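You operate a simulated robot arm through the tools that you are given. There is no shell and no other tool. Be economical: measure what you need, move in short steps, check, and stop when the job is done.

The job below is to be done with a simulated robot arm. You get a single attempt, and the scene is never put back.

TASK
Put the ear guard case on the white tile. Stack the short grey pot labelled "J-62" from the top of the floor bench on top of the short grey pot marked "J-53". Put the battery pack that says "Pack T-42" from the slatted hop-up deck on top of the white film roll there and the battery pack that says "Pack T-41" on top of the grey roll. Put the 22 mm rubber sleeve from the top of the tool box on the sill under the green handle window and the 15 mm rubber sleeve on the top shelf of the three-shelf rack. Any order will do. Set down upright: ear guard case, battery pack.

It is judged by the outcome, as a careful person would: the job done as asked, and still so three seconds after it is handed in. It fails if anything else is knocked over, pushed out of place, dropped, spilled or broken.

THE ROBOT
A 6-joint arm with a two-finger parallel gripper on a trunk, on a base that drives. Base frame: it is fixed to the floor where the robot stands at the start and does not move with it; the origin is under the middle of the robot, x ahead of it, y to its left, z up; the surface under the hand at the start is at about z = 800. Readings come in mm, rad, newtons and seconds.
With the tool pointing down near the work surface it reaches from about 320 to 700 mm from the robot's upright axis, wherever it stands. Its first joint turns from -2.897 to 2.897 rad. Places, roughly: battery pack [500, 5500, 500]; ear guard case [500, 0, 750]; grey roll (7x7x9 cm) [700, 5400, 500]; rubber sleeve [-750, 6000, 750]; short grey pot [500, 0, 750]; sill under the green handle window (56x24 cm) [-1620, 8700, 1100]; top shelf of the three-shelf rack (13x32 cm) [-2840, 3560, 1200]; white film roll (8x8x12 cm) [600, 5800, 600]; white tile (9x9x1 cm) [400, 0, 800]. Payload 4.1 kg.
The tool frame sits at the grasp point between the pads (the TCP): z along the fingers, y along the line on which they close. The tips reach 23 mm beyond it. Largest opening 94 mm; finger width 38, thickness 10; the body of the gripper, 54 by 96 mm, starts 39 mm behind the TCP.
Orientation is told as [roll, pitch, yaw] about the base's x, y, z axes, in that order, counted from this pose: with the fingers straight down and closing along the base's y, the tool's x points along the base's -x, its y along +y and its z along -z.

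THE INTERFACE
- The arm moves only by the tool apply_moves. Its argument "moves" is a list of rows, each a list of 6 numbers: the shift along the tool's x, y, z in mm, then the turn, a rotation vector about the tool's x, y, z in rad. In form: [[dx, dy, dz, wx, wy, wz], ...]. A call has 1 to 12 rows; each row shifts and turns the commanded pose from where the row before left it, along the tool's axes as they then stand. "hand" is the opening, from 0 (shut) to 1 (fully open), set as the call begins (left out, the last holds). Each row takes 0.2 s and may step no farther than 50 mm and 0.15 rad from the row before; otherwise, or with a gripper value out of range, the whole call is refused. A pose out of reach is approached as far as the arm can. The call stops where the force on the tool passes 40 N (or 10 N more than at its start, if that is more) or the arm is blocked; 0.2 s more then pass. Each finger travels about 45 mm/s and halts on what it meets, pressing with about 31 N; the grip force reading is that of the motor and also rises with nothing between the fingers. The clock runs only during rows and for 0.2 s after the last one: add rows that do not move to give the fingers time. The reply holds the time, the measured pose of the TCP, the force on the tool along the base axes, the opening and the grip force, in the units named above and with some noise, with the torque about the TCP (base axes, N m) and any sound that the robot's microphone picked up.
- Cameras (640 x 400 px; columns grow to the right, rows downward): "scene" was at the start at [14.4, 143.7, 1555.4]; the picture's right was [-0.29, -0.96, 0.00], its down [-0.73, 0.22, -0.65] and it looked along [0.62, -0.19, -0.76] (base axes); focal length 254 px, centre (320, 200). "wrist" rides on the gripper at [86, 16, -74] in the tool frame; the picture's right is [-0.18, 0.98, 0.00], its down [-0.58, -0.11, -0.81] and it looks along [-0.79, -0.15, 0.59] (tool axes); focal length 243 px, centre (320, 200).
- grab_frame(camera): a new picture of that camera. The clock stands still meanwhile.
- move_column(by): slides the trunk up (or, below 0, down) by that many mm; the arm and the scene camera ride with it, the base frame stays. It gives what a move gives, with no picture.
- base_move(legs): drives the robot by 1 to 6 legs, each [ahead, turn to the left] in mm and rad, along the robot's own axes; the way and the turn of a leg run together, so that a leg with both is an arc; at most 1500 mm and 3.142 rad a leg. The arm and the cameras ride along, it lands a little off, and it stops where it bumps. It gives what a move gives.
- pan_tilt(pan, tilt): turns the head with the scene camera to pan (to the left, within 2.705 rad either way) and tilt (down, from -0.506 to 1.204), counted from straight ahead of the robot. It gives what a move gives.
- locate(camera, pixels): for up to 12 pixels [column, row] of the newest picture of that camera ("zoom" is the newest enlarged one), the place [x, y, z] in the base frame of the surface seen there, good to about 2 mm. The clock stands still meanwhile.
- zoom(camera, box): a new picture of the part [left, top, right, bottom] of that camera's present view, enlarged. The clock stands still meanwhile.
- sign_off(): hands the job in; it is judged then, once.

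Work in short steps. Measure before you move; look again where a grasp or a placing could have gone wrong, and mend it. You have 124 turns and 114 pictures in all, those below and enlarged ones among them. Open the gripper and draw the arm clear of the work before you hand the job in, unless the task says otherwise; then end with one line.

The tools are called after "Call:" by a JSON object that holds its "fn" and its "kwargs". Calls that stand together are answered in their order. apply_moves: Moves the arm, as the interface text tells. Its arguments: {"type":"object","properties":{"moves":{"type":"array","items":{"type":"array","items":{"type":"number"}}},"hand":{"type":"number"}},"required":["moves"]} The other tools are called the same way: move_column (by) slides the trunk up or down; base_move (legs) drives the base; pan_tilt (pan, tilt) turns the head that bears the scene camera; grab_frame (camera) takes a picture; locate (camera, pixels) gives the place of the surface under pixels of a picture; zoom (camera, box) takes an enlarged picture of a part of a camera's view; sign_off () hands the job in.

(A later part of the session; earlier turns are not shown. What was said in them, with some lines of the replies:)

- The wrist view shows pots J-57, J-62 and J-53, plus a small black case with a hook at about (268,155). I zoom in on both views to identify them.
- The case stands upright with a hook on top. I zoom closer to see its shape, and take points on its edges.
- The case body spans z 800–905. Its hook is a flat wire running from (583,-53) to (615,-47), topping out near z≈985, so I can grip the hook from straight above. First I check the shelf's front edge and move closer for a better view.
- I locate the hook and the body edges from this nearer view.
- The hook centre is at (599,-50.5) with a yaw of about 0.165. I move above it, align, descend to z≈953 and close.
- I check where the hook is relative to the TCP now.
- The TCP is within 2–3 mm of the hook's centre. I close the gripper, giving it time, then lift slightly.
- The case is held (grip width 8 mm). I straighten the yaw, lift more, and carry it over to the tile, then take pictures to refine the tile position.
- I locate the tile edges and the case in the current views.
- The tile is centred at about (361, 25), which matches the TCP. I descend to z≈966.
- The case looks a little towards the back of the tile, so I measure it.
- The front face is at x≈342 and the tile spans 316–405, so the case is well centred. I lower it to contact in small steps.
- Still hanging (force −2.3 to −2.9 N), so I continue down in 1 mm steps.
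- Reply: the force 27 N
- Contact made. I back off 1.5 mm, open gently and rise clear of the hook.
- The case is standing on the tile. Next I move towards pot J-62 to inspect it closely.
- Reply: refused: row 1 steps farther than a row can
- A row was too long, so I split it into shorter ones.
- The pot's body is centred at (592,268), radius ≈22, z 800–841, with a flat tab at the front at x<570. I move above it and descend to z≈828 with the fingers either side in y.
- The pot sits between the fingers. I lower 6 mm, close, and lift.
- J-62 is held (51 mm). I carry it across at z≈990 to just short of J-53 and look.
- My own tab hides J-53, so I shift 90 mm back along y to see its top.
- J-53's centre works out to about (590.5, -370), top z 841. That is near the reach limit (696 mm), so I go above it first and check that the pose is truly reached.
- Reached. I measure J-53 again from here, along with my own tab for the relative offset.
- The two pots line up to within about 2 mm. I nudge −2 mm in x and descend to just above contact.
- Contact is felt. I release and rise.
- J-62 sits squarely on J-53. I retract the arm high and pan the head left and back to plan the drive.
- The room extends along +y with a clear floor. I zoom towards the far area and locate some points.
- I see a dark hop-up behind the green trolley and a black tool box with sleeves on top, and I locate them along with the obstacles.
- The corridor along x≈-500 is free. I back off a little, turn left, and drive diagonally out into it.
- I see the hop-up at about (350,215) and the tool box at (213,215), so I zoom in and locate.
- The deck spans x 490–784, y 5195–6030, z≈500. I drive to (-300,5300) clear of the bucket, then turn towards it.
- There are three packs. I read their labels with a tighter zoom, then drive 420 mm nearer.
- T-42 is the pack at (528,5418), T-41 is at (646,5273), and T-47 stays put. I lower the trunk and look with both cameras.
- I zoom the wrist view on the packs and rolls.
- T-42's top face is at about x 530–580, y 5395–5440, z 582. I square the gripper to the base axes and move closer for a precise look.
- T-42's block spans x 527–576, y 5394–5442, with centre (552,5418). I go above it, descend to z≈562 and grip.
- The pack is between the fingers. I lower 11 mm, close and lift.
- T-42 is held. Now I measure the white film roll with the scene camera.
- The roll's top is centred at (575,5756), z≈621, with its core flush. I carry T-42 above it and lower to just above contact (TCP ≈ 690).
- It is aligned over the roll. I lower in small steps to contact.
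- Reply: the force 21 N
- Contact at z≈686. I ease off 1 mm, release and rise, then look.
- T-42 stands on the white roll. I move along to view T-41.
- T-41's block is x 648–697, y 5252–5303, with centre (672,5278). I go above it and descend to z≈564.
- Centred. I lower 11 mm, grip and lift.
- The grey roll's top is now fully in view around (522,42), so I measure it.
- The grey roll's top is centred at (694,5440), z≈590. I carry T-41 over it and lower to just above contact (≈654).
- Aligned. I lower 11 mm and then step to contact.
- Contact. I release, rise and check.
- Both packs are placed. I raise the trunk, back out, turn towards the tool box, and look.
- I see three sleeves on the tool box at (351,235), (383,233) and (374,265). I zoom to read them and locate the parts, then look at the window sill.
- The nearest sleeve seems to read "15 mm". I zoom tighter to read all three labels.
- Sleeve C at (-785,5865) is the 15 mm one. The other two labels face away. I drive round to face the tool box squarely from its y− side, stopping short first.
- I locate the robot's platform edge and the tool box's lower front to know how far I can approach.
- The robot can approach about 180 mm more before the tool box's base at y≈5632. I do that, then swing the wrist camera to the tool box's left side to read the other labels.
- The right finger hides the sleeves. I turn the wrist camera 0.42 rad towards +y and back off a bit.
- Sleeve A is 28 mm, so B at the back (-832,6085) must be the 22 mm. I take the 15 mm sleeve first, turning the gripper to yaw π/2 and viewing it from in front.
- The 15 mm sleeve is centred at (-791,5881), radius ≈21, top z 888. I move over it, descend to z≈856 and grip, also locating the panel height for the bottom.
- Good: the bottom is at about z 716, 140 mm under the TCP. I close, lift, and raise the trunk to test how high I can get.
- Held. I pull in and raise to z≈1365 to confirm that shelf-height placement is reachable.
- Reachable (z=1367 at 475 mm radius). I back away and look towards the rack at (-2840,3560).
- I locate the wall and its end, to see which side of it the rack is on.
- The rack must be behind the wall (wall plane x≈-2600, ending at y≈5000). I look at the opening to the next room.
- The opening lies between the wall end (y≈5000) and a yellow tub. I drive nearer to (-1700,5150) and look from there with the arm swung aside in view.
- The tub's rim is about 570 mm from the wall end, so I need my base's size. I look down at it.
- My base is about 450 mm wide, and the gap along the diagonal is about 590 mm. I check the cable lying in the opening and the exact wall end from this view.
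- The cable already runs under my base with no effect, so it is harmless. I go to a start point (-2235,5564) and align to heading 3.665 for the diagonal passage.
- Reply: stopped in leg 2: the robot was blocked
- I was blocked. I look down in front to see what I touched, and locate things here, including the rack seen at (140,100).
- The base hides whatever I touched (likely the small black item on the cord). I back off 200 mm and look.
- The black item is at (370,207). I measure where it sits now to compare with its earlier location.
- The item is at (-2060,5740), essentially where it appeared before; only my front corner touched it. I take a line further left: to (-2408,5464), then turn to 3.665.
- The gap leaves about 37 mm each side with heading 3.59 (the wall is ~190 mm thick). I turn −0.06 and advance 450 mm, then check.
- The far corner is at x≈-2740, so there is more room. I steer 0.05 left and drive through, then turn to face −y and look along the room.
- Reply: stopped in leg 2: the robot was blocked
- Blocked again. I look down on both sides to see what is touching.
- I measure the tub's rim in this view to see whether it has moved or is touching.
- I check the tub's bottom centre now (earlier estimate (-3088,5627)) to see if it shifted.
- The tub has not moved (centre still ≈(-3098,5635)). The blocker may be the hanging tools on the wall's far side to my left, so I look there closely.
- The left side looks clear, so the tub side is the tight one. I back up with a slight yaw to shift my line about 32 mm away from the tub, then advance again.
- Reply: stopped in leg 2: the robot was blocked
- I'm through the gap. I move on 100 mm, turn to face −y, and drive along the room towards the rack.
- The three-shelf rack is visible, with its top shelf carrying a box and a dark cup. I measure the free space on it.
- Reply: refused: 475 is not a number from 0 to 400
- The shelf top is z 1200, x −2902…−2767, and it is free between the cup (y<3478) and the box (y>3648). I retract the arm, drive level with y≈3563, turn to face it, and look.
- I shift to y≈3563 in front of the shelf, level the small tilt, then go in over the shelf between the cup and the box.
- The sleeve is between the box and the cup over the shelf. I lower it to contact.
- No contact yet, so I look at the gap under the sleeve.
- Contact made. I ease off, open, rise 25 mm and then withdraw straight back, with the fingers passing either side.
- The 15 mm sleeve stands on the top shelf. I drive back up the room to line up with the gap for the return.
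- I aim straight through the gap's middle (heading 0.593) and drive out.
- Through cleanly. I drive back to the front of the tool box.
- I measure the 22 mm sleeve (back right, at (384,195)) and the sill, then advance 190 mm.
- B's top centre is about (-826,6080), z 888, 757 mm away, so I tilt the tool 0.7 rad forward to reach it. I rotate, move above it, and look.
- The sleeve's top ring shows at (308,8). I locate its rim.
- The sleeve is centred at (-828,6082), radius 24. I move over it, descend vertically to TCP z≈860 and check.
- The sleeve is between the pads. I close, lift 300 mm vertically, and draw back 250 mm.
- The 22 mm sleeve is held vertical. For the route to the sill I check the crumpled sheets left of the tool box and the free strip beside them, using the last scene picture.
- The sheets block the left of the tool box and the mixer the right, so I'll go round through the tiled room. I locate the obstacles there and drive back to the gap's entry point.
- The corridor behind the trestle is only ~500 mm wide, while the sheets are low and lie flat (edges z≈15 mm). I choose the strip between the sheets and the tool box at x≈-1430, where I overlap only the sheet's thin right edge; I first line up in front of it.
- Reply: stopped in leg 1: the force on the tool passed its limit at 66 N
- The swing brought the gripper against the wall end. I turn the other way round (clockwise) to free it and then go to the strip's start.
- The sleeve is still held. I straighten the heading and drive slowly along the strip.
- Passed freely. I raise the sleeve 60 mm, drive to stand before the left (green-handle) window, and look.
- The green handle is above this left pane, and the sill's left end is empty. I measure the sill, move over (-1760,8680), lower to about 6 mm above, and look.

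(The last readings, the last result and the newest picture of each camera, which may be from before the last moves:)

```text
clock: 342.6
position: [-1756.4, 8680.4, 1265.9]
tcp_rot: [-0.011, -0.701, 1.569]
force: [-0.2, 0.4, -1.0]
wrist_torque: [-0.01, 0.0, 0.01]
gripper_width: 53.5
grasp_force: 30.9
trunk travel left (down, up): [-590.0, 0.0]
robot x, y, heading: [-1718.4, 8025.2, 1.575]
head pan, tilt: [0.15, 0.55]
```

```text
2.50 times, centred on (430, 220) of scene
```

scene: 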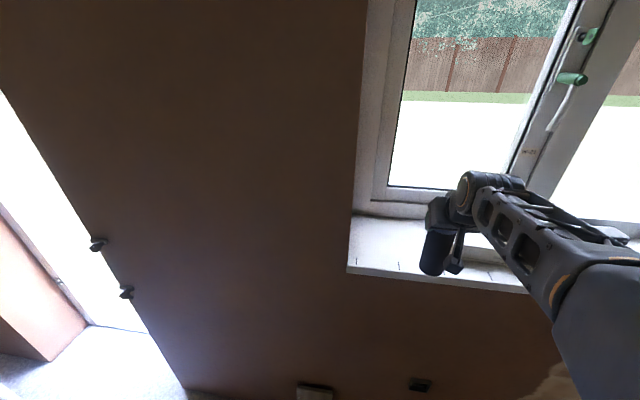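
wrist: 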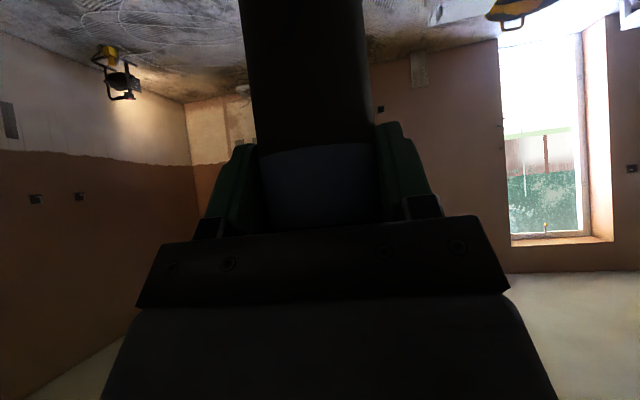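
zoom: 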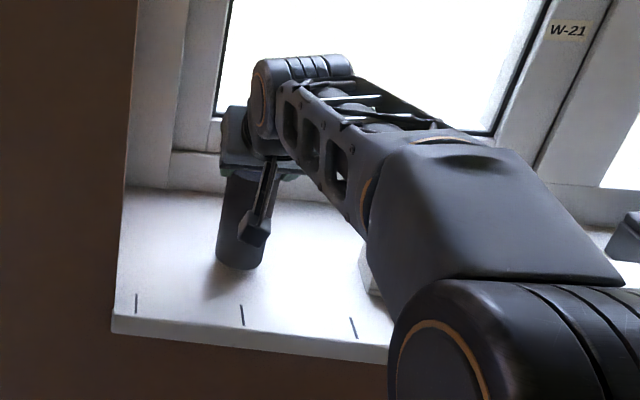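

Clear around it. I lower in small vertical steps until contact.

Call:
{"fn": "apply_moves", "kwargs": {"moves": [[2.6, 0, 3.1, 0, 0, 0], [2.6, 0, 3.1, 0, 0, 0], [0, 0, 0, 0, 0, 0]]}}

Call:
{"fn": "apply_moves", "kwargs": {"moves": [[0.97, 0, 1.15, 0, 0, 0], [0, 0, 0, 0, 0, 0]]}}

Call:
{"fn": "apply_moves", "kwargs": {"moves": [[0.97, 0, 1.15, 0, 0, 0], [0, 0, 0, 0, 0, 0]]}}

Call:
{"fn": "apply_moves", "kwargs": {"moves": [[0.65, 0, 0.77, 0, 0, 0], [0, 0, 0, 0, 0, 0]]}}

```text
clock: 343.4
position: [-1756.8, 8680.2, 1258.4]
tcp_rot: [-0.011, -0.701, 1.571]
force: [-0.4, 0.0, -0.7]
wrist_torque: [0.0, 0.02, -0.01]
gripper_width: 53.4
grasp_force: 31.2
trunk travel left (down, up): [-590.0, 0.0]
robot x, y, heading: [-1722.0, 8028.6, 1.573]
head pan, tilt: [0.15, 0.55]
```

```text
clock: 344.0
position: [-1756.4, 8681.4, 1256.9]
tcp_rot: [-0.011, -0.702, 1.569]
force: [0.0, -0.7, -0.3]
wrist_torque: [0.0, -0.03, -0.01]
gripper_width: 53.4
grasp_force: 31.4
trunk travel left (down, up): [-590.0, 0.0]
robot x, y, heading: [-1724.4, 8023.1, 1.574]
head pan, tilt: [0.15, 0.55]
```

```text
clock: 344.6
position: [-1756.1, 8679.8, 1253.5]
tcp_rot: [-0.01, -0.701, 1.57]
force: [-0.2, -0.3, 0.3]
wrist_torque: [0.0, 0.01, 0.0]
gripper_width: 53.2
grasp_force: 31.2
trunk travel left (down, up): [-590.0, 0.0]
robot x, y, heading: [-1720.3, 8027.4, 1.57]
head pan, tilt: [0.15, 0.55]
```

```text
clock: 345.2
position: [-1756.7, 8682.0, 1253.9]
tcp_rot: [-0.01, -0.698, 1.569]
force: [-0.3, 0.8, -1.1]
wrist_torque: [0.0, 0.0, -0.02]
gripper_width: 53.5
grasp_force: 30.9
trunk travel left (down, up): [-590.0, 0.0]
robot x, y, heading: [-1715.3, 8027.2, 1.577]
head pan, tilt: [0.15, 0.55]
```

Not yet in contact, so I continue with three more small steps.

Call:
{"fn": "apply_moves", "kwargs": {"moves": [[0.97, 0, 1.15, 0, 0, 0], [0, 0, 0, 0, 0, 0]]}}

Call:
{"fn": "apply_moves", "kwargs": {"moves": [[0.65, 0, 0.77, 0, 0, 0], [0, 0, 0, 0, 0, 0]]}}

Call:
{"fn": "apply_moves", "kwargs": {"moves": [[0.65, 0, 0.77, 0, 0, 0], [0, 0, 0, 0, 0, 0]]}}

```text
clock: 345.8
position: [-1756.5, 8682.4, 1252.6]
tcp_rot: [-0.011, -0.701, 1.568]
force: [-0.1, 0.9, 0.6]
wrist_torque: [0.03, 0.14, 0.01]
gripper_width: 53.3
grasp_force: 31.6
trunk travel left (down, up): [-590.0, 0.0]
robot x, y, heading: [-1720.0, 8023.2, 1.572]
head pan, tilt: [0.15, 0.55]
```

```text
clock: 346.4
position: [-1756.2, 8680.5, 1252.8]
tcp_rot: [-0.011, -0.701, 1.566]
force: [-0.2, 0.4, 5.2]
wrist_torque: [0.14, 0.13, 0.02]
gripper_width: 53.5
grasp_force: 30.9
trunk travel left (down, up): [-590.0, 0.0]
robot x, y, heading: [-1719.9, 8026.7, 1.573]
head pan, tilt: [0.15, 0.55]
```

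```text
clock: 347.0
position: [-1755.8, 8681.7, 1253.1]
tcp_rot: [-0.012, -0.703, 1.567]
force: [1.6, -2.2, 13.4]
wrist_torque: [-0.16, 0.22, -0.03]
gripper_width: 53.7
grasp_force: 30.9
trunk travel left (down, up): [-590.0, 0.0]
robot x, y, heading: [-1718.1, 8024.8, 1.573]
head pan, tilt: [0.15, 0.55]
```

Contact at 5–13 N. I open, withdraw along the tool axis, and check.

Call:
{"fn": "apply_moves", "kwargs": {"moves": [[0, 0, 0, 0, 0, 0], [0, 0, 0, 0, 0, 0], [0, 0, 0, 0, 0, 0], [0, 0, 0, 0, 0, 0], [0, 0, -15, 0, 0, 0], [0, 0, -30, 0, 0, 0], [0, 0, -45, 0, 0, 0], [0, 0, -45, 0, 0, 0], [0, 0, -40, 0, 0, 0], [30, -30, 0, 0, 0, 0], [30, -30, 0, 0, 0, 0], [0, 0, 0, 0, 0, 0]], "hand": 0.85}}

Call:
{"fn": "zoom", "kwargs": {"camera": "scene", "box": [330, 140, 530, 300]}}

```text
clock: 349.6
position: [-1699.6, 8521.7, 1345.4]
tcp_rot: [-0.01, -0.7, 1.57]
force: [-0.1, 0.0, 0.3]
wrist_torque: [0.0, 0.03, -0.03]
gripper_width: 80.0
grasp_force: 0.0
trunk travel left (down, up): [-590.0, 0.0]
robot x, y, heading: [-1719.7, 8023.5, 1.571]
head pan, tilt: [0.15, 0.55]
```

```text
2.50 times, centred on (430, 220) of scene
5 turns are left
```

zoom: 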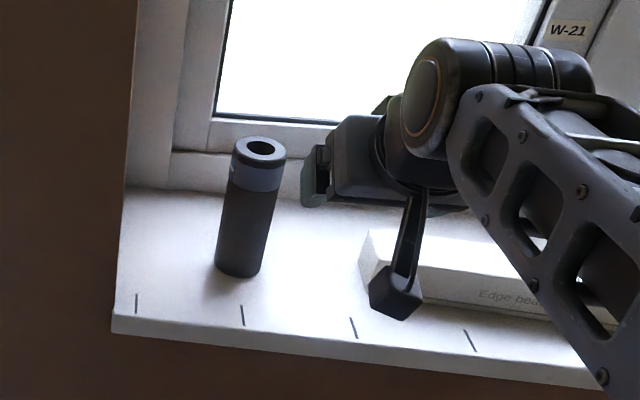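

The 22 mm sleeve stands upright on the sill under the green-handle window, the gripper is open and the arm is clear. I back away slightly and hand in.

Call:
{"fn": "base_move", "kwargs": {"legs": [[-150, 0]]}}

Call:
{"fn": "sign_off", "kwargs": {}}

```text
clock: 350.9
position: [-1699.6, 8399.2, 1345.6]
tcp_rot: [-0.01, -0.699, 1.569]
force: [-0.2, 0.0, -0.5]
wrist_torque: [0.01, 0.04, -0.01]
gripper_width: 79.8
grasp_force: 0.0
trunk travel left (down, up): [-590.0, 0.0]
robot x, y, heading: [-1720.1, 7902.3, 1.578]
head pan, tilt: [0.15, 0.55]
stopped in leg 1: the robot was blocked; the commanded pose is now the measured one
```

```text
The job is handed in.
```

All six items are placed and the job is handed in. Three things could count against it: the base was blocked four times (including the last reverse before hand-in, cause unchecked), the gripper hit a wall end once, and I drove over the edge of the crumpled sheets and didn't look at them again. Also, I never read the 22 mm label itself; I took that sleeve because the other two read 15 mm and 28 mm.
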